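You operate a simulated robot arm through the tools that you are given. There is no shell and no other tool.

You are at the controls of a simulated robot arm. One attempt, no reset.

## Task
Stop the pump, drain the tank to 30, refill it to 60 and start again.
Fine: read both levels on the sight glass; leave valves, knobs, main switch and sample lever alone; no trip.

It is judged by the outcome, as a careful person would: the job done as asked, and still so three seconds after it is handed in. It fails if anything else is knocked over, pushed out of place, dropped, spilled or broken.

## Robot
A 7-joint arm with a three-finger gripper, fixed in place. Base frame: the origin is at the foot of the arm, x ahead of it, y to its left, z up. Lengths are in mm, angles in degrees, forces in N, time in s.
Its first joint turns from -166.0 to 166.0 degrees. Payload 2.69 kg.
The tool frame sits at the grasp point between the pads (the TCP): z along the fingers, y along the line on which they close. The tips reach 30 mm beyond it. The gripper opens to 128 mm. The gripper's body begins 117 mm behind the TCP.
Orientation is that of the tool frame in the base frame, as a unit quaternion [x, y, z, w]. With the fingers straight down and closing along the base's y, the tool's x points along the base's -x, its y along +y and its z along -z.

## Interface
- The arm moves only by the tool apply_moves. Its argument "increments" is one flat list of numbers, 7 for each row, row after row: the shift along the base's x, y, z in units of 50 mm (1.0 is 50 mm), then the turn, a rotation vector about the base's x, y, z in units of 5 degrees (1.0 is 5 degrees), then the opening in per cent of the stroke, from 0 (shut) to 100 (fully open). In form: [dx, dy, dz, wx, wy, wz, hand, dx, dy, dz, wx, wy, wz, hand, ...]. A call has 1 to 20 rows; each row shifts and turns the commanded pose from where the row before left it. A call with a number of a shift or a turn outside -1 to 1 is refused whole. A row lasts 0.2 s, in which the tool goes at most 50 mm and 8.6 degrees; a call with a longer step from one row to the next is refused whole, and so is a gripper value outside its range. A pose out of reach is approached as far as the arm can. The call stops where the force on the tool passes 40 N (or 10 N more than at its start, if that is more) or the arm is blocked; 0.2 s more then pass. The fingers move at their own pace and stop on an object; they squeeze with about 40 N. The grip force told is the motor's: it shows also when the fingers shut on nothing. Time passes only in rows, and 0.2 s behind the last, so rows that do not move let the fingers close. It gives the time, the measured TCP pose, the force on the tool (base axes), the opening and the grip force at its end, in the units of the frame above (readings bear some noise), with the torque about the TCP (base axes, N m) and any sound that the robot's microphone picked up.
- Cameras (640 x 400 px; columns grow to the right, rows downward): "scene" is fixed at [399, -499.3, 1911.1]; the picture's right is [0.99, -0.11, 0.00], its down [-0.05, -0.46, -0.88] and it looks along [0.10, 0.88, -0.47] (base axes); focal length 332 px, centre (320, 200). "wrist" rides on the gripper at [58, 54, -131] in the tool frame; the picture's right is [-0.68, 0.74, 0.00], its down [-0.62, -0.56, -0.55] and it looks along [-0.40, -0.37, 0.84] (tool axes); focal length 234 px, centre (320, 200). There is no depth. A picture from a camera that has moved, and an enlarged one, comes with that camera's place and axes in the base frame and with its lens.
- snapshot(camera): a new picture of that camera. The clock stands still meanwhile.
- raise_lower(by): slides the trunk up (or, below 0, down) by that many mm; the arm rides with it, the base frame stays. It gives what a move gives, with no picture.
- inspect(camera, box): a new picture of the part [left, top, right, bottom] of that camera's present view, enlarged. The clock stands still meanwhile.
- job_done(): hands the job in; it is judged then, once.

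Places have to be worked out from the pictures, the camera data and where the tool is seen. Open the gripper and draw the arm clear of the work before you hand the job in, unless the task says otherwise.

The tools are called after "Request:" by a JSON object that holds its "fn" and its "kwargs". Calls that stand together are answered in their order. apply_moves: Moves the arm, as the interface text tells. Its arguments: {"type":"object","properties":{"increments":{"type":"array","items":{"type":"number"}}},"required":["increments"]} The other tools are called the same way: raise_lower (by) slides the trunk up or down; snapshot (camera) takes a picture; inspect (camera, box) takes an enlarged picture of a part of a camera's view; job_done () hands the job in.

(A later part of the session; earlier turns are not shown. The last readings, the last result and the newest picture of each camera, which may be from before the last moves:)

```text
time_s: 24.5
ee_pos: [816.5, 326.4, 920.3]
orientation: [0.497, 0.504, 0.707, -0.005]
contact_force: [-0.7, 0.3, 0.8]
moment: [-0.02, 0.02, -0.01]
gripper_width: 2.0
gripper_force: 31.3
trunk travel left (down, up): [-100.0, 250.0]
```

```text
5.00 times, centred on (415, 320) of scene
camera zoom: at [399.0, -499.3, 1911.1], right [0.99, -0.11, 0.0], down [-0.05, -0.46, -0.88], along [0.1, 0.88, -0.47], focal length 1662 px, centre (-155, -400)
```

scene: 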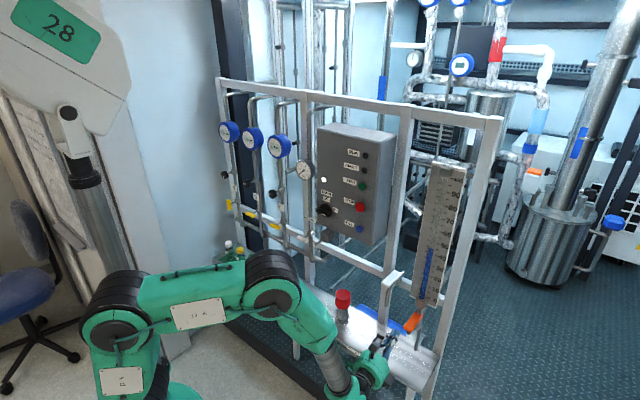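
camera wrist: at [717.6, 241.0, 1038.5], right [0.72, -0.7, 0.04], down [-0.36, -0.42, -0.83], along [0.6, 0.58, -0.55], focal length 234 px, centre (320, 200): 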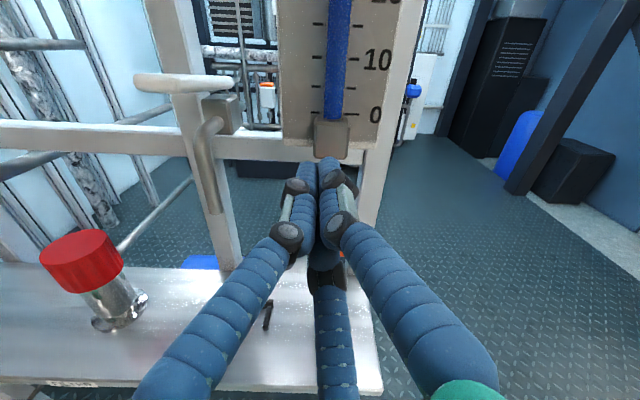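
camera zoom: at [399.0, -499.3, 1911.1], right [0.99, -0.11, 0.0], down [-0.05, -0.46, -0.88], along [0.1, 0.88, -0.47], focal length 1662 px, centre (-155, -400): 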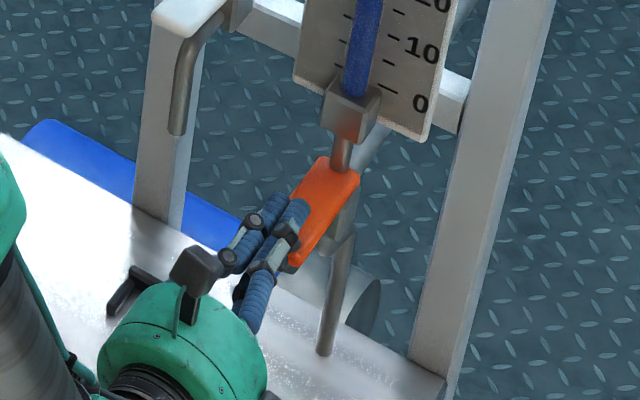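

No contact yet. Two more 4 mm steps.

Request:
{"fn": "apply_moves", "kwargs": {"increments": [0, 0, -0.08, 0, 0, 0, 0, 0, 0, -0.08, 0, 0, 0, 0]}}

Request:
{"fn": "inspect", "kwargs": {"camera": "scene", "box": [380, 280, 450, 360]}}

```text
time_s: 25.1
ee_pos: [818.3, 327.8, 913.9]
orientation: [0.497, 0.504, 0.707, -0.005]
contact_force: [-1.6, 0.6, 1.3]
moment: [-0.04, 0.02, 0.01]
gripper_width: 2.0
gripper_force: 31.1
trunk travel left (down, up): [-100.0, 250.0]
```

```text
5.00 times, centred on (415, 320) of scene
camera zoom: at [399.0, -499.3, 1911.1], right [0.99, -0.11, 0.0], down [-0.05, -0.46, -0.88], along [0.1, 0.88, -0.47], focal length 1662 px, centre (-155, -400)
```

zoom: 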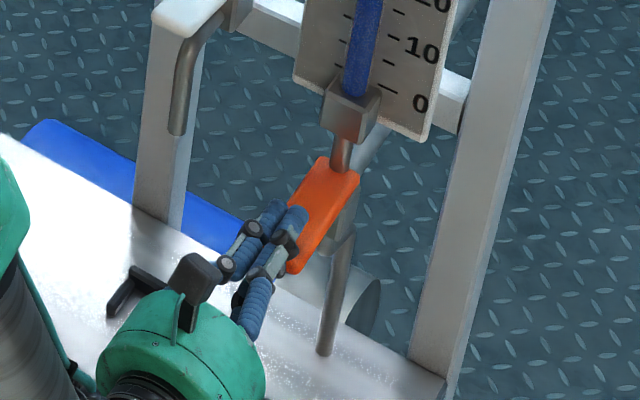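

A first slight touch (about 1–2 N). I press on in 4 mm steps, watching lever, force and level.

Request:
{"fn": "apply_moves", "kwargs": {"increments": [0, 0, -0.08, 0, 0, 0, 0, 0, 0, -0.08, 0, 0, 0, 0]}}

Request:
{"fn": "inspect", "kwargs": {"camera": "scene", "box": [380, 280, 450, 360]}}

Request:
{"fn": "inspect", "kwargs": {"camera": "scene", "box": [420, 230, 450, 260]}}

```text
time_s: 25.7
ee_pos: [817.2, 327.8, 906.6]
orientation: [0.497, 0.503, 0.707, -0.005]
contact_force: [1.0, 0.4, 2.1]
moment: [0.05, -0.05, 0.02]
gripper_width: 2.2
gripper_force: 31.3
trunk travel left (down, up): [-100.0, 250.0]
```

```text
5.00 times, centred on (415, 320) of scene
camera zoom: at [399.0, -499.3, 1911.1], right [0.99, -0.11, 0.0], down [-0.05, -0.46, -0.88], along [0.1, 0.88, -0.47], focal length 1662 px, centre (-155, -400)
```

zoom: 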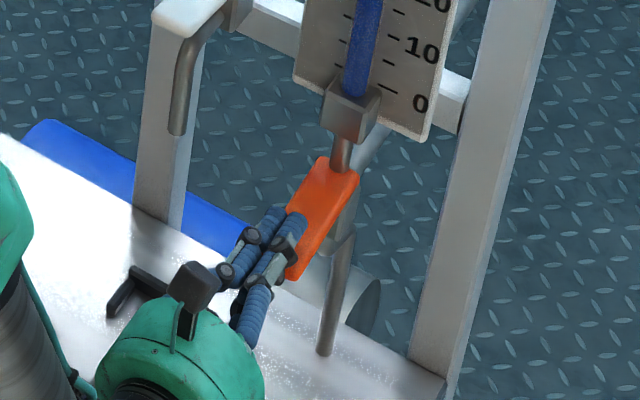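

```text
13.33 times, centred on (435, 245) of scene
camera zoom: at [399.0, -499.3, 1911.1], right [0.99, -0.11, 0.0], down [-0.05, -0.46, -0.88], along [0.1, 0.88, -0.47], focal length 4433 px, centre (-1213, -400)
```

zoom: 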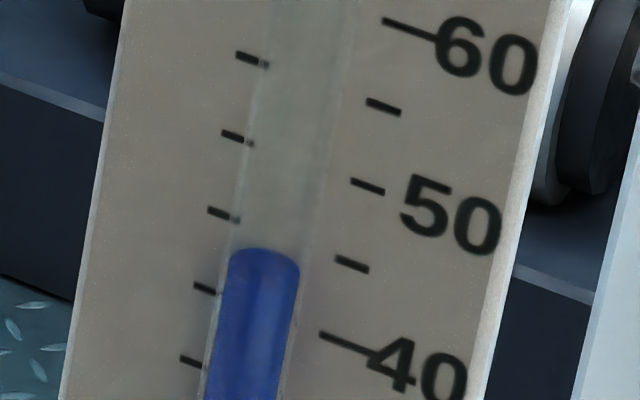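

The lever is tilting down under about 2 N and the level has just begun to fall – push‑down opens the drain. I press another 12 mm and check the rate.

Request:
{"fn": "apply_moves", "kwargs": {"increments": [0, 0, -0.08, 0, 0, 0, 0, 0, 0, -0.08, 0, 0, 0, 0, 0, 0, -0.08, 0, 0, 0, 0]}}

Request:
{"fn": "inspect", "kwargs": {"camera": "scene", "box": [380, 280, 450, 360]}}

Request:
{"fn": "inspect", "kwargs": {"camera": "scene", "box": [415, 235, 455, 275]}}

```text
time_s: 26.5
ee_pos: [816.4, 326.0, 892.7]
orientation: [0.496, 0.504, 0.707, -0.004]
contact_force: [0.1, -1.2, 4.4]
moment: [0.06, -0.07, 0.0]
gripper_width: 1.9
gripper_force: 31.6
trunk travel left (down, up): [-100.0, 250.0]
```

```text
5.00 times, centred on (415, 320) of scene
camera zoom: at [399.0, -499.3, 1911.1], right [0.99, -0.11, 0.0], down [-0.05, -0.46, -0.88], along [0.1, 0.88, -0.47], focal length 1662 px, centre (-155, -400)
```

zoom: 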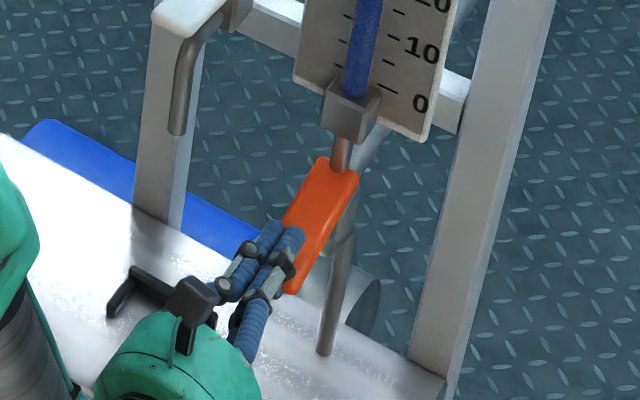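

```text
10.00 times, centred on (435, 255) of scene
camera zoom: at [399.0, -499.3, 1911.1], right [0.99, -0.11, 0.0], down [-0.05, -0.46, -0.88], along [0.1, 0.88, -0.47], focal length 3325 px, centre (-830, -350)
```

zoom: 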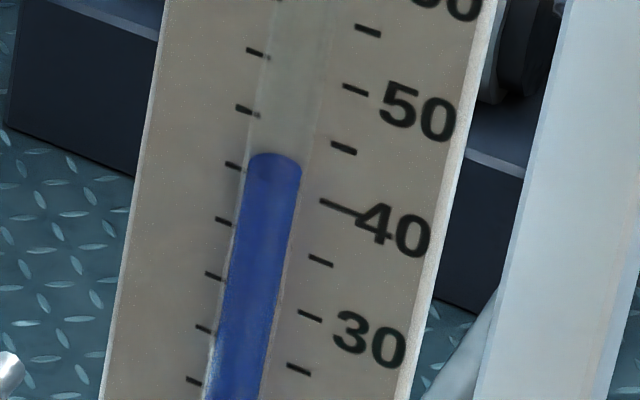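

True level now about 43.5, falling perhaps 1.5–2 per second at this opening. I hold the lever here for about a second and re‑read.

Request:
{"fn": "apply_moves", "kwargs": {"increments": [0, 0, 0, 0, 0, 0, 0, 0, 0, 0, 0, 0, 0, 0, 0, 0, 0, 0, 0, 0, 0, 0, 0, 0, 0, 0, 0, 0]}}

Request:
{"fn": "inspect", "kwargs": {"camera": "scene", "box": [415, 235, 455, 275]}}

Request:
{"fn": "inspect", "kwargs": {"camera": "scene", "box": [330, 140, 400, 250]}}

```text
time_s: 27.5
ee_pos: [817.2, 326.2, 894.5]
orientation: [0.497, 0.504, 0.707, -0.006]
contact_force: [1.0, -0.9, 2.8]
moment: [0.03, -0.05, -0.03]
gripper_width: 2.2
gripper_force: 31.1
trunk travel left (down, up): [-100.0, 250.0]
```

```text
10.00 times, centred on (435, 255) of scene
camera zoom: at [399.0, -499.3, 1911.1], right [0.99, -0.11, 0.0], down [-0.05, -0.46, -0.88], along [0.1, 0.88, -0.47], focal length 3325 px, centre (-830, -350)
```

zoom: 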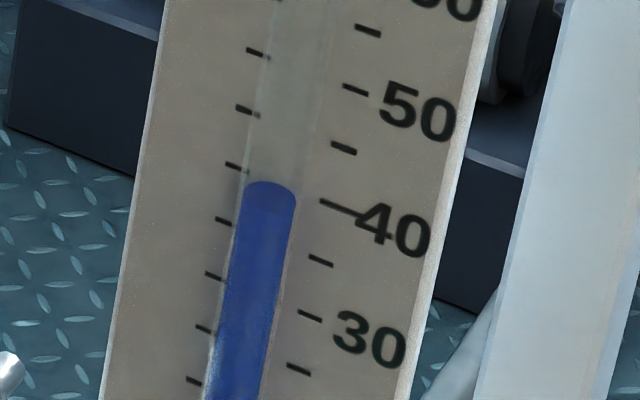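

```text
3.64 times, centred on (365, 195) of scene
camera zoom: at [399.0, -499.3, 1911.1], right [0.99, -0.11, 0.0], down [-0.05, -0.46, -0.88], along [0.1, 0.88, -0.47], focal length 1209 px, centre (156, 218)
```

zoom: 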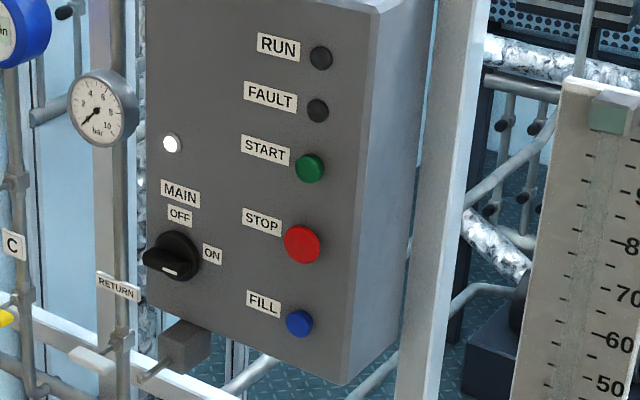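

Level now about 40.9 true, falling about 2.65 per second; panel shows no fault. I hold for 2.8 s more, which should bring it to about 33.4.

Request:
{"fn": "apply_moves", "kwargs": {"increments": [0, 0, 0, 0, 0, 0, 0, 0, 0, 0, 0, 0, 0, 0, 0, 0, 0, 0, 0, 0, 0, 0, 0, 0, 0, 0, 0, 0, 0, 0, 0, 0, 0, 0, 0, 0, 0, 0, 0, 0, 0, 0, 0, 0, 0, 0, 0, 0, 0, 0, 0, 0, 0, 0, 0, 0, 0, 0, 0, 0, 0, 0, 0, 0, 0, 0, 0, 0, 0, 0, 0, 0, 0, 0, 0, 0, 0, 0, 0, 0, 0, 0, 0, 0, 0, 0, 0, 0, 0, 0, 0]}}

Request:
{"fn": "inspect", "kwargs": {"camera": "scene", "box": [415, 240, 455, 280]}}

```text
time_s: 30.3
ee_pos: [817.8, 326.9, 892.8]
orientation: [0.496, 0.504, 0.706, -0.005]
contact_force: [-1.6, -1.7, 2.7]
moment: [0.0, -0.07, -0.01]
gripper_width: 2.1
gripper_force: 30.9
trunk travel left (down, up): [-100.0, 250.0]
```

```text
10.00 times, centred on (435, 260) of scene
camera zoom: at [399.0, -499.3, 1911.1], right [0.99, -0.11, 0.0], down [-0.05, -0.46, -0.88], along [0.1, 0.88, -0.47], focal length 3325 px, centre (-830, -400)
```

zoom: 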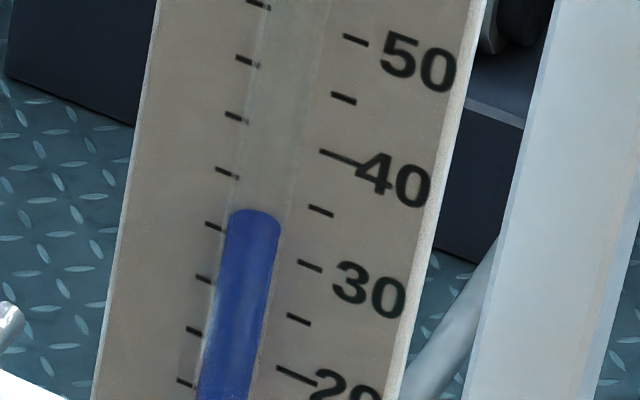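

True level about 33.8. I hold one more second (expect about 31.3) and re‑read before the final trim.

Request:
{"fn": "apply_moves", "kwargs": {"increments": [0, 0, 0, 0, 0, 0, 0, 0, 0, 0, 0, 0, 0, 0, 0, 0, 0, 0, 0, 0, 0, 0, 0, 0, 0, 0, 0, 0]}}

Request:
{"fn": "inspect", "kwargs": {"camera": "scene", "box": [420, 255, 445, 280]}}

```text
time_s: 31.3
ee_pos: [817.2, 326.5, 892.4]
orientation: [0.496, 0.504, 0.707, -0.006]
contact_force: [-0.8, -0.5, 3.5]
moment: [0.06, -0.05, 0.02]
gripper_width: 1.8
gripper_force: 31.3
trunk travel left (down, up): [-100.0, 250.0]
```

```text
16.00 times, centred on (432, 268) of scene
camera zoom: at [399.0, -499.3, 1911.1], right [0.99, -0.11, 0.0], down [-0.05, -0.46, -0.88], along [0.1, 0.88, -0.47], focal length 5320 px, centre (-1480, -880)
```

zoom: 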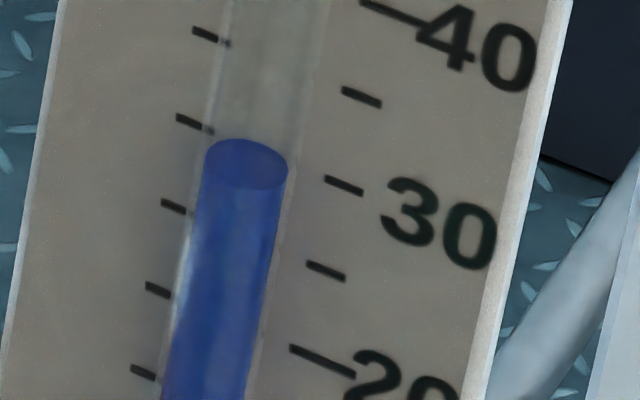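

True level is about 31.4 (scene top edge 30.3 + 1.1 parallax). Two more still rows and then a quick lift should end close to 30.

Request:
{"fn": "apply_moves", "kwargs": {"increments": [0, 0, 0, 0, 0, 0, 0, 0, 0, 0, 0, 0, 0, 0, 0, 0, 0.9, 0, 0, 0, 0, 0, 0, 0.4, 0, 0, 0, 0]}}

Request:
{"fn": "inspect", "kwargs": {"camera": "scene", "box": [420, 255, 445, 280]}}

Request:
{"fn": "inspect", "kwargs": {"camera": "scene", "box": [380, 280, 450, 360]}}

```text
time_s: 32.3
ee_pos: [817.5, 327.6, 958.5]
orientation: [0.497, 0.504, 0.706, -0.005]
contact_force: [0.3, -0.4, -0.9]
moment: [-0.01, -0.01, 0.02]
gripper_width: 2.2
gripper_force: 31.7
trunk travel left (down, up): [-100.0, 250.0]
```

```text
16.00 times, centred on (432, 268) of scene
camera zoom: at [399.0, -499.3, 1911.1], right [0.99, -0.11, 0.0], down [-0.05, -0.46, -0.88], along [0.1, 0.88, -0.47], focal length 5320 px, centre (-1480, -880)
```

zoom: 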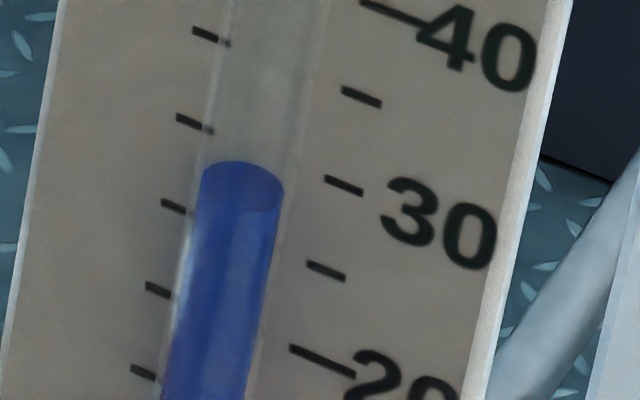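

```text
5.00 times, centred on (415, 320) of scene
camera zoom: at [399.0, -499.3, 1911.1], right [0.99, -0.11, 0.0], down [-0.05, -0.46, -0.88], along [0.1, 0.88, -0.47], focal length 1662 px, centre (-155, -400)
```

zoom: 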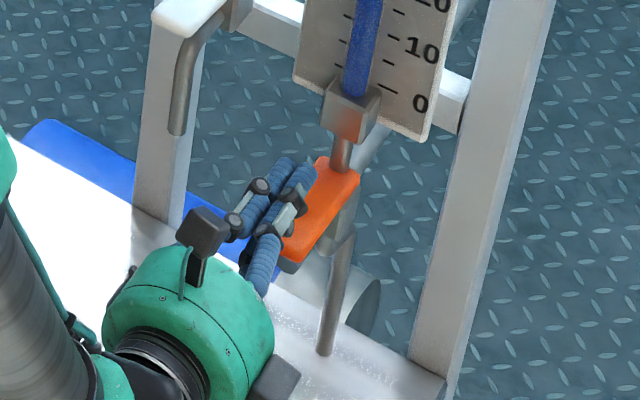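

The lever sprang back; the corrected reading is about 30.1. I retreat and bring the wrist camera to the liquid's height to verify without parallax and that the level now holds.

Request:
{"fn": "apply_moves", "kwargs": {"increments": [-0.55, -0.55, 0.1, 0, 0, 0, 0, -0.55, -0.55, 0.1, 0, 0, 0, 0, -0.55, -0.55, 0.1, 0, 0, 0, 0, -0.475, 0.525, 0.4, 0, 0, 0, 0, -0.475, 0.525, 0.4, 0, 0, 0, 0, -0.475, 0.525, 0.4, 0, 0, 0, 0, -0.475, 0.525, 0.4, 0, 0, 0, 0, 0, 0, 0, 0, 0, 0, 0]}}

Request:
{"fn": "inspect", "kwargs": {"camera": "wrist", "box": [380, 0, 520, 120]}}

Request:
{"fn": "snapshot", "kwargs": {"camera": "wrist"}}

Request:
{"fn": "inspect", "kwargs": {"camera": "scene", "box": [420, 255, 445, 280]}}

```text
time_s: 34.1
ee_pos: [638.6, 349.5, 1054.2]
orientation: [0.497, 0.504, 0.706, -0.006]
contact_force: [0.2, -1.1, 0.6]
moment: [0.0, 0.03, -0.02]
gripper_width: 2.2
gripper_force: 31.1
trunk travel left (down, up): [-100.0, 250.0]
```

```text
3.33 times, centred on (450, 60) of wrist
camera zoom: at [544.5, 258.0, 1132.4], right [0.72, -0.7, 0.04], down [-0.36, -0.42, -0.83], along [0.6, 0.58, -0.55], focal length 781 px, centre (-113, 667)
```

zoom: 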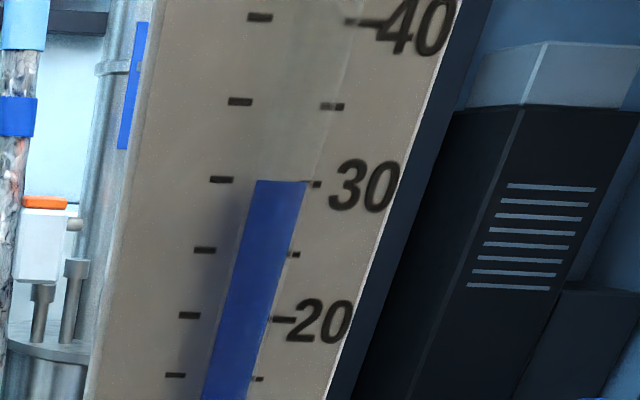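

```text
taken
camera wrist: at [544.5, 258.0, 1132.4], right [0.72, -0.7, 0.04], down [-0.36, -0.42, -0.83], along [0.6, 0.58, -0.55], focal length 234 px, centre (320, 200)
```

wrist: 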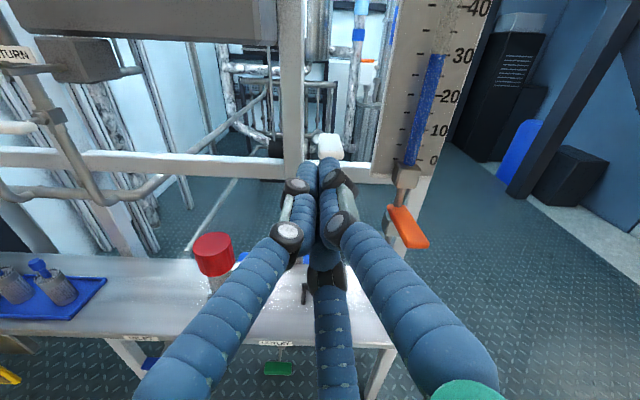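

```text
16.00 times, centred on (432, 268) of scene
camera zoom: at [399.0, -499.3, 1911.1], right [0.99, -0.11, 0.0], down [-0.05, -0.46, -0.88], along [0.1, 0.88, -0.47], focal length 5320 px, centre (-1480, -880)
```

zoom: 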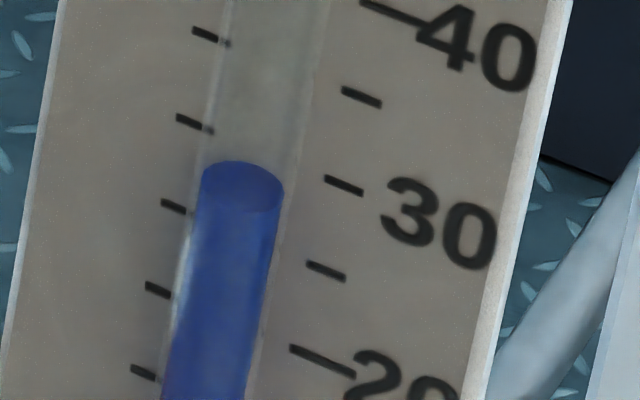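

Wrist reading without parallax: exactly 30, and it holds. FILL is at about (671, 569, 1203). Since the arm was cramped at that relative height before, I lower the trunk by another 95 mm first; the tool hangs clear in front of the rig.

Request:
{"fn": "raise_lower", "kwargs": {"by": -95}}

Request:
{"fn": "snapshot", "kwargs": {"camera": "scene"}}

```text
time_s: 35.4
ee_pos: [638.2, 348.1, 959.7]
orientation: [0.497, 0.503, 0.707, -0.005]
contact_force: [-0.7, 0.6, -0.6]
moment: [0.01, 0.01, -0.02]
gripper_width: 2.3
gripper_force: 31.4
trunk travel left (down, up): [-5.0, 345.0]
```

```text
taken
```

scene: 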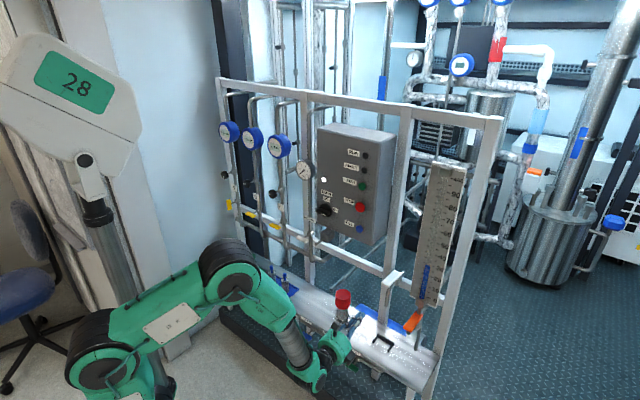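

Now I move up and left to a point about 75 mm in front of FILL.

Request:
{"fn": "apply_moves", "kwargs": {"increments": [-0.123, 0.406, 0.694, 0, 0, 0, 0, -0.123, 0.406, 0.694, 0, 0, 0, 0, -0.123, 0.406, 0.694, 0, 0, 0, 0, -0.123, 0.406, 0.694, 0, 0, 0, 0, -0.123, 0.406, 0.694, 0, 0, 0, 0, -0.123, 0.406, 0.694, 0, 0, 0, 0, -0.123, 0.406, 0.694, 0, 0, 0, 0, 0, 0, 0, 0, 0, 0, 0]}}

Request:
{"fn": "snapshot", "kwargs": {"camera": "wrist"}}

Request:
{"fn": "inspect", "kwargs": {"camera": "scene", "box": [320, 170, 400, 250]}}

```text
time_s: 37.2
ee_pos: [594.6, 488.8, 1206.9]
orientation: [0.495, 0.503, 0.708, -0.006]
contact_force: [-2.2, -2.2, 5.8]
moment: [-0.54, 0.48, -0.02]
gripper_width: 1.9
gripper_force: 31.1
trunk travel left (down, up): [-5.0, 345.0]
```

```text
taken
camera wrist: at [499.9, 398.1, 1283.9], right [0.72, -0.7, 0.04], down [-0.35, -0.42, -0.84], along [0.6, 0.58, -0.54], focal length 234 px, centre (320, 200)
```

wrist: 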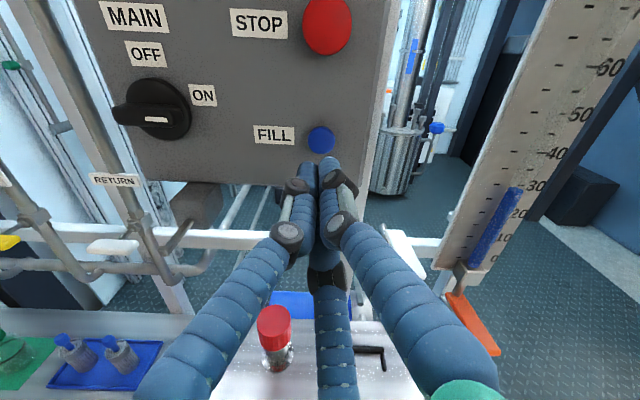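

```text
5.00 times, centred on (360, 210) of scene
camera zoom: at [399.0, -499.3, 1911.1], right [0.99, -0.11, 0.0], down [-0.05, -0.46, -0.88], along [0.1, 0.88, -0.47], focal length 1662 px, centre (120, 150)
```

zoom: 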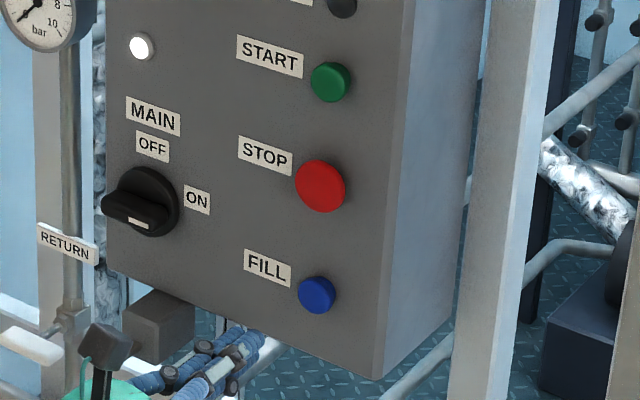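

A force of about 6 N upward and some moment show at the end of the move; I wait two still rows to see whether it is a transient or a touch.

Request:
{"fn": "apply_moves", "kwargs": {"increments": [0, 0, 0, 0, 0, 0, 0, 0, 0, 0, 0, 0, 0, 0]}}

Request:
{"fn": "inspect", "kwargs": {"camera": "scene", "box": [260, 200, 380, 340]}}

```text
time_s: 37.8
ee_pos: [596.8, 490.2, 1201.2]
orientation: [0.496, 0.504, 0.707, -0.005]
contact_force: [0.0, 0.2, 0.5]
moment: [-0.03, 0.02, -0.02]
gripper_width: 2.4
gripper_force: 32.0
trunk travel left (down, up): [-5.0, 345.0]
```

```text
2.86 times, centred on (320, 270) of scene
camera zoom: at [399.0, -499.3, 1911.1], right [0.99, -0.11, 0.0], down [-0.05, -0.46, -0.88], along [0.1, 0.88, -0.47], focal length 950 px, centre (320, 0)
```

zoom: 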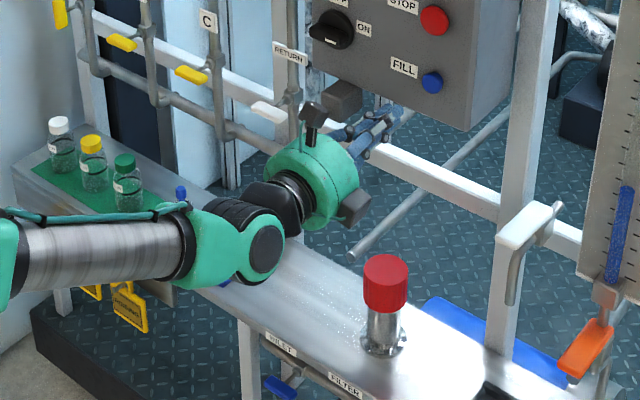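

It was only a transient; force is back to zero. FILL is at about (673, 570, 1202), in line. I advance 74 mm to just short of the button.

Request:
{"fn": "apply_moves", "kwargs": {"increments": [0.33, 0.37, 0.01, 0, 0, 0, 0, 0.35, 0.35, 0.01, 0, 0, 0, 0, 0.35, 0.35, 0, 0, 0, 0, 0, 0, 0, 0, 0, 0, 0, 0]}}

Request:
{"fn": "inspect", "kwargs": {"camera": "wrist", "box": [220, 60, 420, 240]}}

Request:
{"fn": "inspect", "kwargs": {"camera": "scene", "box": [320, 170, 400, 250]}}

```text
time_s: 38.8
ee_pos: [648.3, 544.4, 1201.8]
orientation: [0.496, 0.506, 0.706, -0.007]
contact_force: [-0.2, 0.6, -0.3]
moment: [0.05, -0.04, -0.01]
gripper_width: 2.3
gripper_force: 31.4
trunk travel left (down, up): [-5.0, 345.0]
```

```text
2.22 times, centred on (320, 150) of wrist
camera zoom: at [555.1, 453.2, 1281.4], right [0.72, -0.69, 0.04], down [-0.36, -0.42, -0.83], along [0.59, 0.59, -0.55], focal length 520 px, centre (320, 311)
```

zoom: 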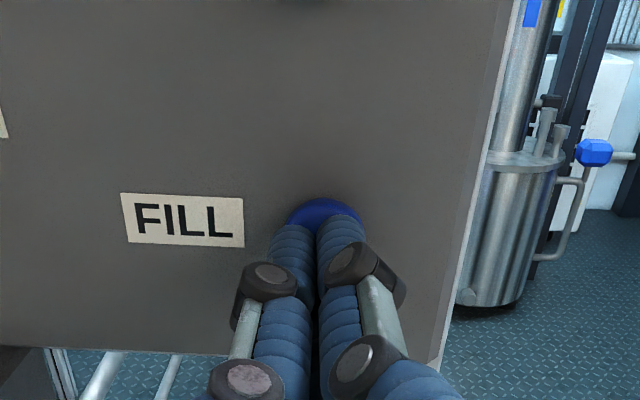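

```text
5.00 times, centred on (360, 210) of scene
camera zoom: at [399.0, -499.3, 1911.1], right [0.99, -0.11, 0.0], down [-0.05, -0.46, -0.88], along [0.1, 0.88, -0.47], focal length 1662 px, centre (120, 150)
```

zoom: 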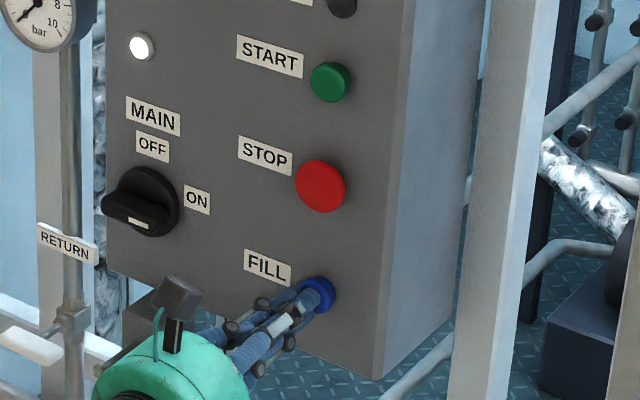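

The fingertips are just before the blue button and centred. I advance in 3 mm steps until it clicks.

Request:
{"fn": "apply_moves", "kwargs": {"increments": [0.045, 0.045, 0, 0, 0, 0, 0, 0.045, 0.045, 0, 0, 0, 0, 0]}}

Request:
{"fn": "inspect", "kwargs": {"camera": "scene", "box": [415, 250, 455, 290]}}

```text
time_s: 39.4
ee_pos: [652.6, 548.2, 1202.2]
orientation: [0.496, 0.507, 0.706, -0.007]
contact_force: [-0.2, 0.1, -1.1]
moment: [-0.03, 0.0, -0.04]
gripper_width: 2.3
gripper_force: 31.2
trunk travel left (down, up): [-5.0, 345.0]
```

```text
10.00 times, centred on (435, 270) of scene
camera zoom: at [399.0, -499.3, 1911.1], right [0.99, -0.11, 0.0], down [-0.05, -0.46, -0.88], along [0.1, 0.88, -0.47], focal length 3325 px, centre (-830, -500)
```

zoom: 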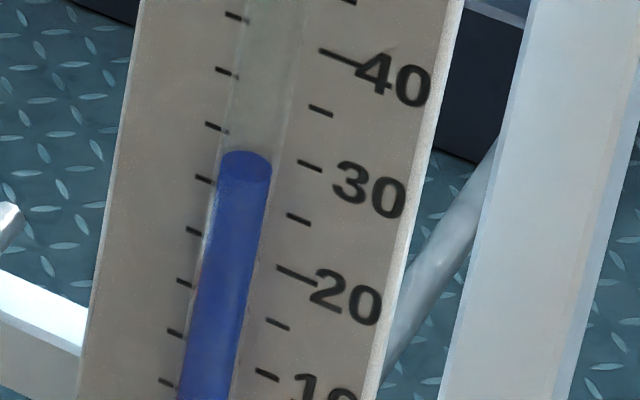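

No click yet, level unchanged. Two more 3 mm steps.

Request:
{"fn": "apply_moves", "kwargs": {"increments": [0.045, 0.045, 0, 0, 0, 0, 0, 0.045, 0.045, 0, 0, 0, 0, 0]}}

Request:
{"fn": "inspect", "kwargs": {"camera": "scene", "box": [415, 245, 455, 285]}}

Request:
{"fn": "inspect", "kwargs": {"camera": "scene", "box": [320, 130, 400, 250]}}

```text
time_s: 40.0
ee_pos: [656.9, 553.0, 1201.3]
orientation: [0.495, 0.507, 0.706, -0.008]
contact_force: [-1.7, -1.5, -0.1]
moment: [0.02, 0.03, -0.06]
gripper_width: 2.3
gripper_force: 31.4
trunk travel left (down, up): [-5.0, 345.0]
heard: click
```

```text
10.00 times, centred on (435, 265) of scene
camera zoom: at [399.0, -499.3, 1911.1], right [0.99, -0.11, 0.0], down [-0.05, -0.46, -0.88], along [0.1, 0.88, -0.47], focal length 3325 px, centre (-830, -450)
```

zoom: 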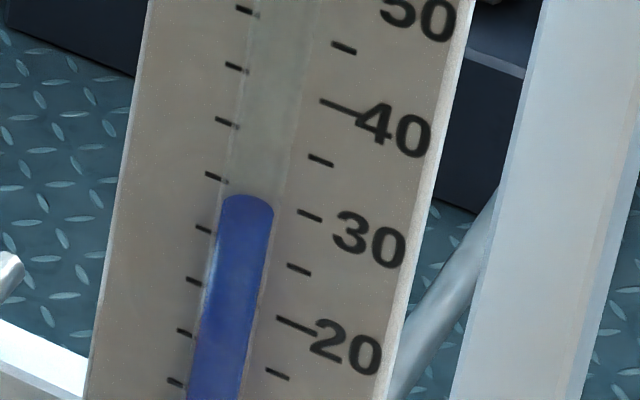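

```text
3.33 times, centred on (360, 190) of scene
camera zoom: at [399.0, -499.3, 1911.1], right [0.99, -0.11, 0.0], down [-0.05, -0.46, -0.88], along [0.1, 0.88, -0.47], focal length 1108 px, centre (187, 233)
```

zoom: 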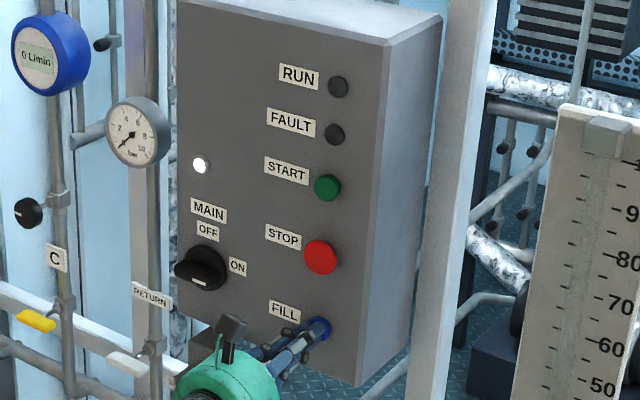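

Click, and the level has started to rise (about +0.5). I hold for one second to measure the fill rate.

Request:
{"fn": "apply_moves", "kwargs": {"increments": [0, 0, 0, 0, 0, 0, 0, 0, 0, 0, 0, 0, 0, 0, 0, 0, 0, 0, 0, 0, 0, 0, 0, 0, 0, 0, 0, 0]}}

Request:
{"fn": "inspect", "kwargs": {"camera": "scene", "box": [415, 245, 455, 285]}}

Request:
{"fn": "inspect", "kwargs": {"camera": "scene", "box": [320, 130, 400, 250]}}

```text
time_s: 41.0
ee_pos: [656.9, 552.3, 1202.8]
orientation: [0.494, 0.507, 0.706, -0.007]
contact_force: [-1.0, -2.0, -0.9]
moment: [0.0, -0.02, -0.07]
gripper_width: 6.1
gripper_force: 31.7
trunk travel left (down, up): [-5.0, 345.0]
```

```text
10.00 times, centred on (435, 265) of scene
camera zoom: at [399.0, -499.3, 1911.1], right [0.99, -0.11, 0.0], down [-0.05, -0.46, -0.88], along [0.1, 0.88, -0.47], focal length 3325 px, centre (-830, -450)
```

zoom: 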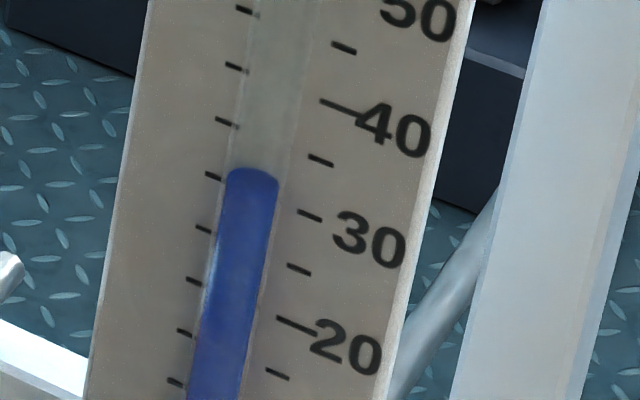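

```text
3.33 times, centred on (360, 190) of scene
camera zoom: at [399.0, -499.3, 1911.1], right [0.99, -0.11, 0.0], down [-0.05, -0.46, -0.88], along [0.1, 0.88, -0.47], focal length 1108 px, centre (187, 233)
```

zoom: 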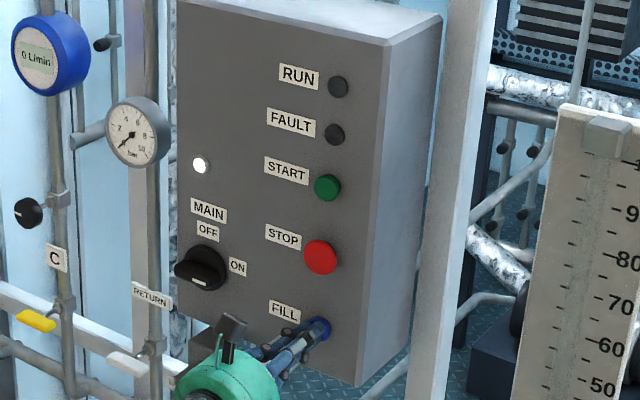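

Level about 33 true, rising about 2.5 per second; no fault. Before relying on it, I back off 8 mm to learn whether FILL stops on release (and the hand's opening read 6 mm, which I want to re‑check).

Request:
{"fn": "apply_moves", "kwargs": {"increments": [-0.14, -0.14, 0, 0, 0, 0, 0, -0.05, -0.05, 0, 0, 0, 0, 0]}}

Request:
{"fn": "inspect", "kwargs": {"camera": "scene", "box": [415, 245, 455, 285]}}

Request:
{"fn": "inspect", "kwargs": {"camera": "wrist", "box": [220, 60, 420, 240]}}

```text
time_s: 41.6
ee_pos: [647.9, 542.4, 1201.2]
orientation: [0.496, 0.505, 0.706, -0.007]
contact_force: [-0.1, 0.1, -0.2]
moment: [-0.02, -0.02, -0.01]
gripper_width: 2.1
gripper_force: 31.6
trunk travel left (down, up): [-5.0, 345.0]
```

```text
10.00 times, centred on (435, 265) of scene
camera zoom: at [399.0, -499.3, 1911.1], right [0.99, -0.11, 0.0], down [-0.05, -0.46, -0.88], along [0.1, 0.88, -0.47], focal length 3325 px, centre (-830, -450)
```

zoom: 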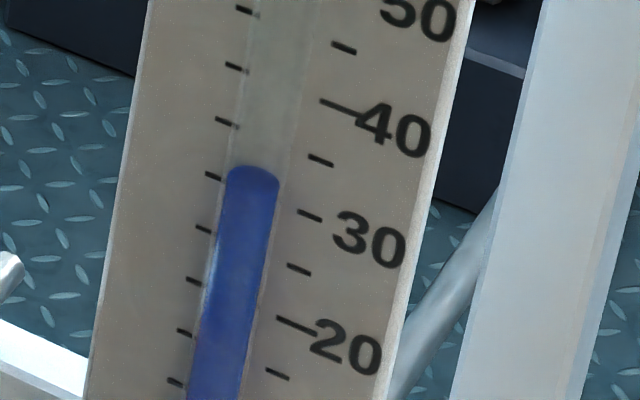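

```text
2.22 times, centred on (320, 150) of wrist
camera zoom: at [553.6, 451.9, 1280.8], right [0.72, -0.69, 0.04], down [-0.36, -0.42, -0.83], along [0.59, 0.59, -0.55], focal length 520 px, centre (320, 311)
```

zoom: 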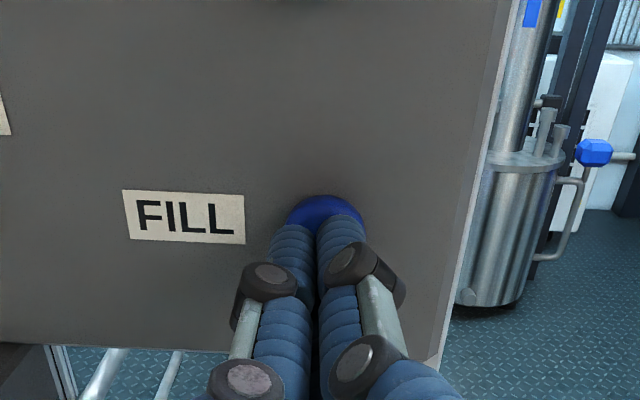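

Level stopped rising on release, so FILL is hold‑to‑run, and the hand is closed again (the domed button had nudged the fingers apart). I shift 5 mm so one finger is centred on the button, press again and hold about 3.5 s.

Request:
{"fn": "apply_moves", "kwargs": {"increments": [0.05, -0.05, 0.07, 0, 0, 0, 0, 0.1, 0.1, 0, 0, 0, 0, 0, 0.09, 0.09, 0, 0, 0, 0, 0, 0, 0, 0, 0, 0, 0, 0, 0, 0, 0, 0, 0, 0, 0]}}

Request:
{"fn": "inspect", "kwargs": {"camera": "scene", "box": [415, 240, 455, 280]}}

Request:
{"fn": "inspect", "kwargs": {"camera": "wrist", "box": [220, 60, 420, 240]}}

```text
time_s: 42.8
ee_pos: [659.7, 549.9, 1207.3]
orientation: [0.496, 0.505, 0.706, -0.007]
contact_force: [-1.9, -1.9, -0.3]
moment: [-0.05, 0.03, 0.01]
gripper_width: 6.2
gripper_force: 31.0
trunk travel left (down, up): [-5.0, 345.0]
heard: click
```

```text
10.00 times, centred on (435, 260) of scene
camera zoom: at [399.0, -499.3, 1911.1], right [0.99, -0.11, 0.0], down [-0.05, -0.46, -0.88], along [0.1, 0.88, -0.47], focal length 3325 px, centre (-830, -400)
```

zoom: 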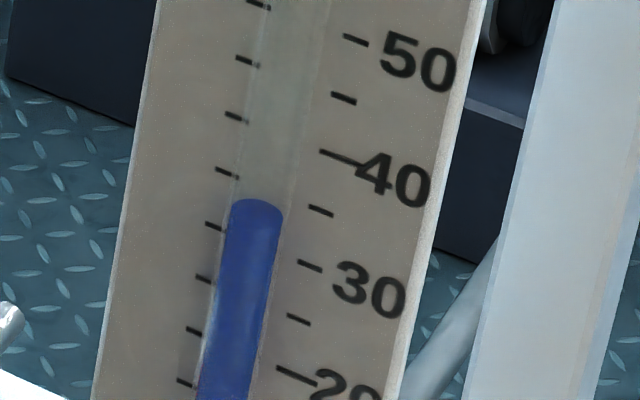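

```text
2.22 times, centred on (320, 150) of wrist
camera zoom: at [565.6, 460.3, 1285.1], right [0.72, -0.69, 0.04], down [-0.36, -0.42, -0.83], along [0.6, 0.58, -0.55], focal length 520 px, centre (320, 311)
```

zoom: 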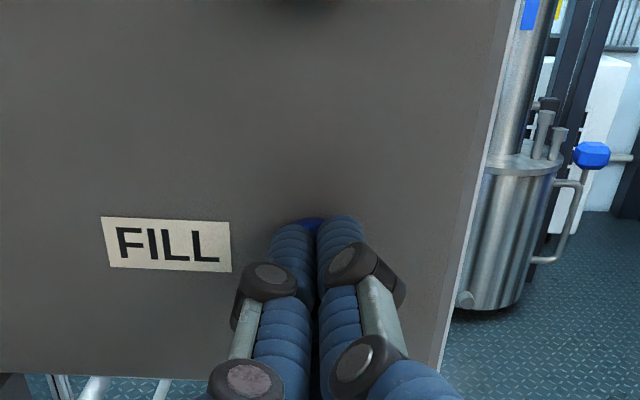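

Click again, level about 34.7 true and rising. I hold for 3.8 s (expect about 44).

Request:
{"fn": "apply_moves", "kwargs": {"increments": [0, 0, 0, 0, 0, 0, 0, 0, 0, 0, 0, 0, 0, 0, 0, 0, 0, 0, 0, 0, 0, 0, 0, 0, 0, 0, 0, 0, 0, 0, 0, 0, 0, 0, 0, 0, 0, 0, 0, 0, 0, 0, 0, 0, 0, 0, 0, 0, 0, 0, 0, 0, 0, 0, 0, 0, 0, 0, 0, 0, 0, 0, 0, 0, 0, 0, 0, 0, 0, 0, 0, 0, 0, 0, 0, 0, 0, 0, 0, 0, 0, 0, 0, 0, 0, 0, 0, 0, 0, 0, 0, 0, 0, 0, 0, 0, 0, 0, 0, 0, 0, 0, 0, 0, 0, 0, 0, 0, 0, 0, 0, 0, 0, 0, 0, 0, 0, 0, 0, 0, 0, 0, 0, 0, 0, 0]}}

Request:
{"fn": "inspect", "kwargs": {"camera": "scene", "box": [415, 225, 455, 265]}}

Request:
{"fn": "inspect", "kwargs": {"camera": "scene", "box": [320, 130, 400, 250]}}

```text
time_s: 46.6
ee_pos: [659.4, 550.8, 1206.6]
orientation: [0.497, 0.504, 0.707, -0.006]
contact_force: [-1.7, -2.9, 0.5]
moment: [-0.04, 0.0, -0.03]
gripper_width: 5.7
gripper_force: 31.1
trunk travel left (down, up): [-5.0, 345.0]
```

```text
10.00 times, centred on (435, 245) of scene
camera zoom: at [399.0, -499.3, 1911.1], right [0.99, -0.11, 0.0], down [-0.05, -0.46, -0.88], along [0.1, 0.88, -0.47], focal length 3325 px, centre (-830, -250)
```

zoom: 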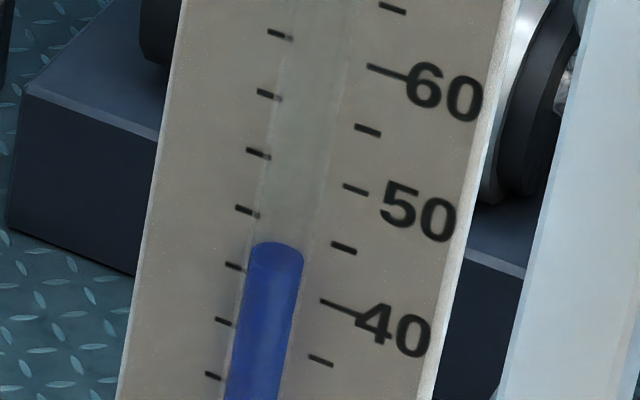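

```text
3.33 times, centred on (360, 190) of scene
camera zoom: at [399.0, -499.3, 1911.1], right [0.99, -0.11, 0.0], down [-0.05, -0.46, -0.88], along [0.1, 0.88, -0.47], focal length 1108 px, centre (187, 233)
```

zoom: 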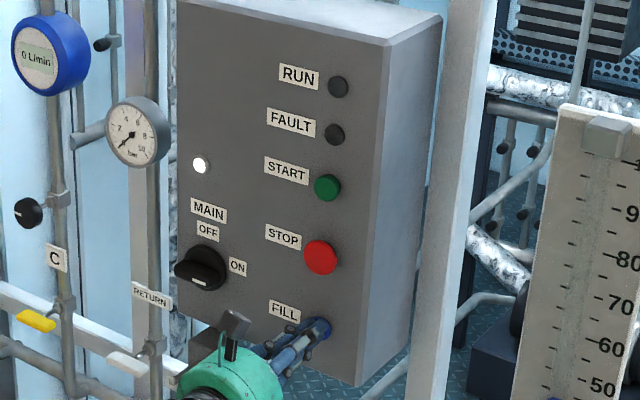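

True level about 44.2, rate 2.5 per second, no fault. I hold another 3.8 s (expect about 53.7).

Request:
{"fn": "apply_moves", "kwargs": {"increments": [0, 0, 0, 0, 0, 0, 0, 0, 0, 0, 0, 0, 0, 0, 0, 0, 0, 0, 0, 0, 0, 0, 0, 0, 0, 0, 0, 0, 0, 0, 0, 0, 0, 0, 0, 0, 0, 0, 0, 0, 0, 0, 0, 0, 0, 0, 0, 0, 0, 0, 0, 0, 0, 0, 0, 0, 0, 0, 0, 0, 0, 0, 0, 0, 0, 0, 0, 0, 0, 0, 0, 0, 0, 0, 0, 0, 0, 0, 0, 0, 0, 0, 0, 0, 0, 0, 0, 0, 0, 0, 0, 0, 0, 0, 0, 0, 0, 0, 0, 0, 0, 0, 0, 0, 0, 0, 0, 0, 0, 0, 0, 0, 0, 0, 0, 0, 0, 0, 0, 0, 0, 0, 0, 0, 0, 0]}}

Request:
{"fn": "inspect", "kwargs": {"camera": "scene", "box": [420, 210, 460, 250]}}

Request:
{"fn": "inspect", "kwargs": {"camera": "scene", "box": [320, 130, 400, 250]}}

```text
time_s: 50.4
ee_pos: [660.1, 550.9, 1206.6]
orientation: [0.496, 0.505, 0.706, -0.006]
contact_force: [-2.0, -1.9, 0.8]
moment: [-0.05, 0.0, -0.05]
gripper_width: 6.0
gripper_force: 31.4
trunk travel left (down, up): [-5.0, 345.0]
```

```text
10.00 times, centred on (440, 230) of scene
camera zoom: at [399.0, -499.3, 1911.1], right [0.99, -0.11, 0.0], down [-0.05, -0.46, -0.88], along [0.1, 0.88, -0.47], focal length 3325 px, centre (-880, -100)
```

zoom: 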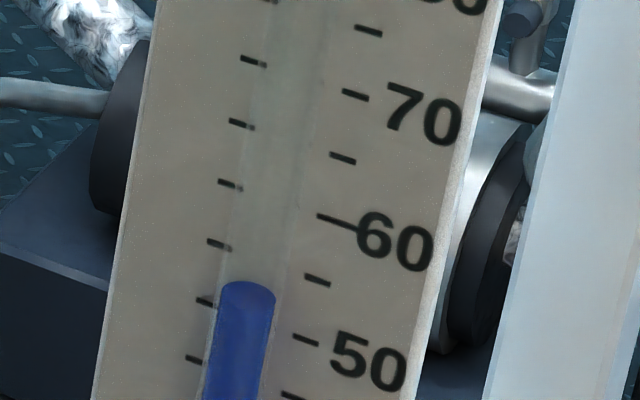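

```text
3.33 times, centred on (360, 190) of scene
camera zoom: at [399.0, -499.3, 1911.1], right [0.99, -0.11, 0.0], down [-0.05, -0.46, -0.88], along [0.1, 0.88, -0.47], focal length 1108 px, centre (187, 233)
```

zoom: 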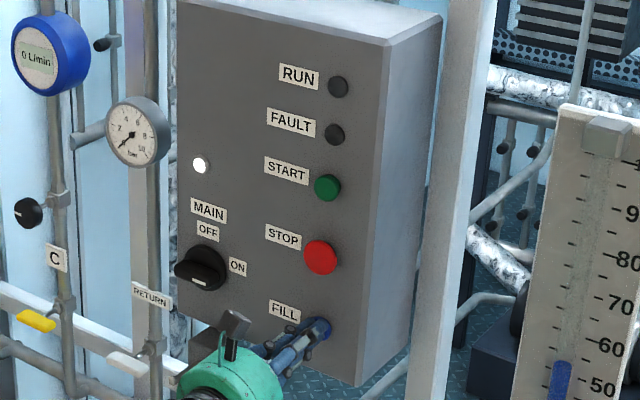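

True level about 53.9. I hold another 1.6 s (expect about 57.9) and re‑read.

Request:
{"fn": "apply_moves", "kwargs": {"increments": [0, 0, 0, 0, 0, 0, 0, 0, 0, 0, 0, 0, 0, 0, 0, 0, 0, 0, 0, 0, 0, 0, 0, 0, 0, 0, 0, 0, 0, 0, 0, 0, 0, 0, 0, 0, 0, 0, 0, 0, 0, 0, 0, 0, 0, 0, 0, 0, 0]}}

Request:
{"fn": "inspect", "kwargs": {"camera": "scene", "box": [424, 213, 454, 243]}}

```text
time_s: 52.0
ee_pos: [659.9, 550.0, 1206.7]
orientation: [0.497, 0.504, 0.707, -0.007]
contact_force: [-2.4, -1.8, -0.6]
moment: [-0.02, 0.05, -0.03]
gripper_width: 5.9
gripper_force: 31.7
trunk travel left (down, up): [-5.0, 345.0]
```

```text
13.33 times, centred on (439, 228) of scene
camera zoom: at [399.0, -499.3, 1911.1], right [0.99, -0.11, 0.0], down [-0.05, -0.46, -0.88], along [0.1, 0.88, -0.47], focal length 4433 px, centre (-1267, -173)
```

zoom: 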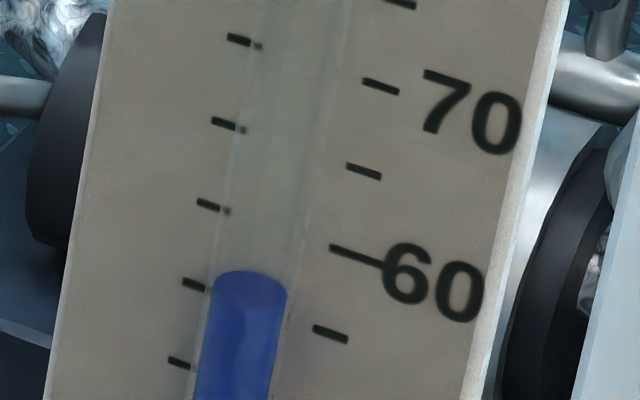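

True level about 57.85. Four more still rows (0.8 s) and then backing off should end at 60.

Request:
{"fn": "apply_moves", "kwargs": {"increments": [0, 0, 0, 0, 0, 0, 0, 0, 0, 0, 0, 0, 0, 0, 0, 0, 0, 0, 0, 0, 0, 0, 0, 0, 0, 0, 0, 0, -0.2, -0.2, 0, 0, 0, 0, 0, -0.2, -0.2, 0, 0, 0, 0, 0]}}

Request:
{"fn": "inspect", "kwargs": {"camera": "scene", "box": [424, 213, 454, 243]}}

```text
time_s: 53.4
ee_pos: [638.9, 530.6, 1204.7]
orientation: [0.496, 0.504, 0.707, -0.005]
contact_force: [1.2, -0.1, -0.4]
moment: [0.0, -0.03, 0.01]
gripper_width: 2.0
gripper_force: 31.2
trunk travel left (down, up): [-5.0, 345.0]
```

```text
13.33 times, centred on (439, 228) of scene
camera zoom: at [399.0, -499.3, 1911.1], right [0.99, -0.11, 0.0], down [-0.05, -0.46, -0.88], along [0.1, 0.88, -0.47], focal length 4433 px, centre (-1267, -173)
```

zoom: 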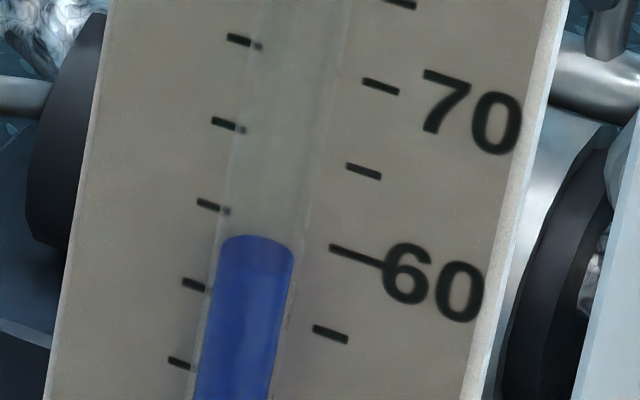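

Scene reading corrected: about 60.1. The wrist camera is at just the right height (≈1284) for a parallax‑free check, so I back off and slide right to view the sight glass.

Request:
{"fn": "apply_moves", "kwargs": {"increments": [-0.5, -0.5, 0, 0, 0, 0, 0, -0.5, -0.5, 0, 0, 0, 0, 0, 0.5, -0.5, 0, 0, 0, 0, 0, 0.5, -0.5, 0, 0, 0, 0, 0, 0, 0, 0, 0, 0, 0, 0]}}

Request:
{"fn": "snapshot", "kwargs": {"camera": "wrist"}}

Request:
{"fn": "inspect", "kwargs": {"camera": "wrist", "box": [460, 0, 620, 120]}}

Request:
{"fn": "inspect", "kwargs": {"camera": "scene", "box": [424, 213, 454, 243]}}

```text
time_s: 54.6
ee_pos: [638.1, 430.4, 1204.7]
orientation: [0.497, 0.504, 0.706, -0.005]
contact_force: [-0.1, 0.3, 0.1]
moment: [0.05, -0.01, -0.01]
gripper_width: 2.1
gripper_force: 31.3
trunk travel left (down, up): [-5.0, 345.0]
```

```text
taken
camera wrist: at [543.6, 339.9, 1283.1], right [0.72, -0.7, 0.04], down [-0.36, -0.42, -0.83], along [0.6, 0.58, -0.55], focal length 234 px, centre (320, 200)
```

wrist: 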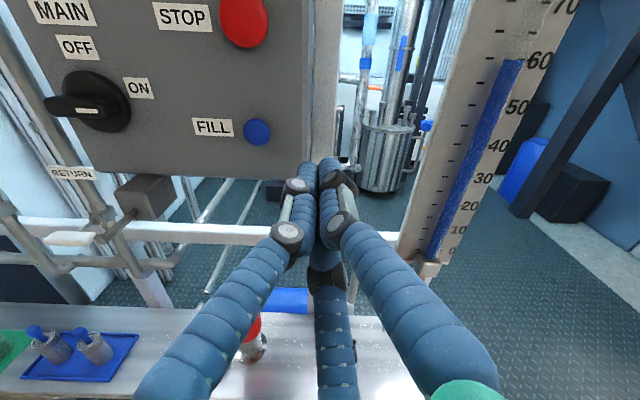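

```text
3.33 times, centred on (540, 60) of wrist
camera zoom: at [543.6, 339.9, 1283.1], right [0.72, -0.7, 0.04], down [-0.36, -0.42, -0.83], along [0.6, 0.58, -0.55], focal length 781 px, centre (-413, 667)
```

zoom: 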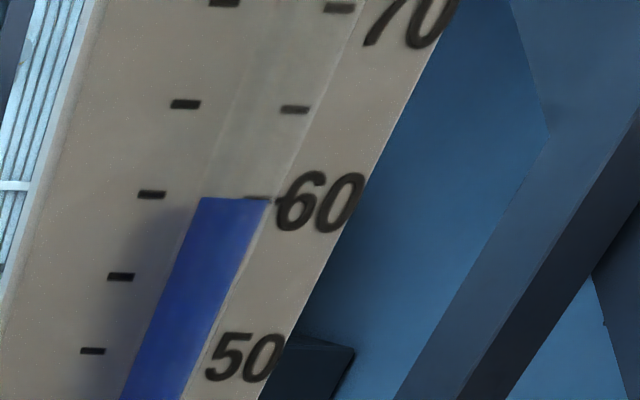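

```text
13.33 times, centred on (439, 228) of scene
camera zoom: at [399.0, -499.3, 1911.1], right [0.99, -0.11, 0.0], down [-0.05, -0.46, -0.88], along [0.1, 0.88, -0.47], focal length 4433 px, centre (-1267, -173)
```

zoom: 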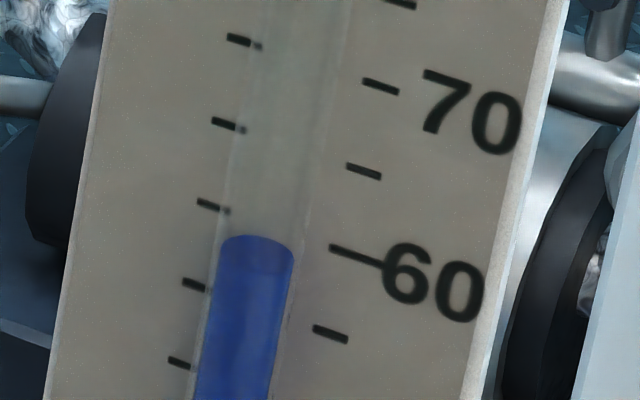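

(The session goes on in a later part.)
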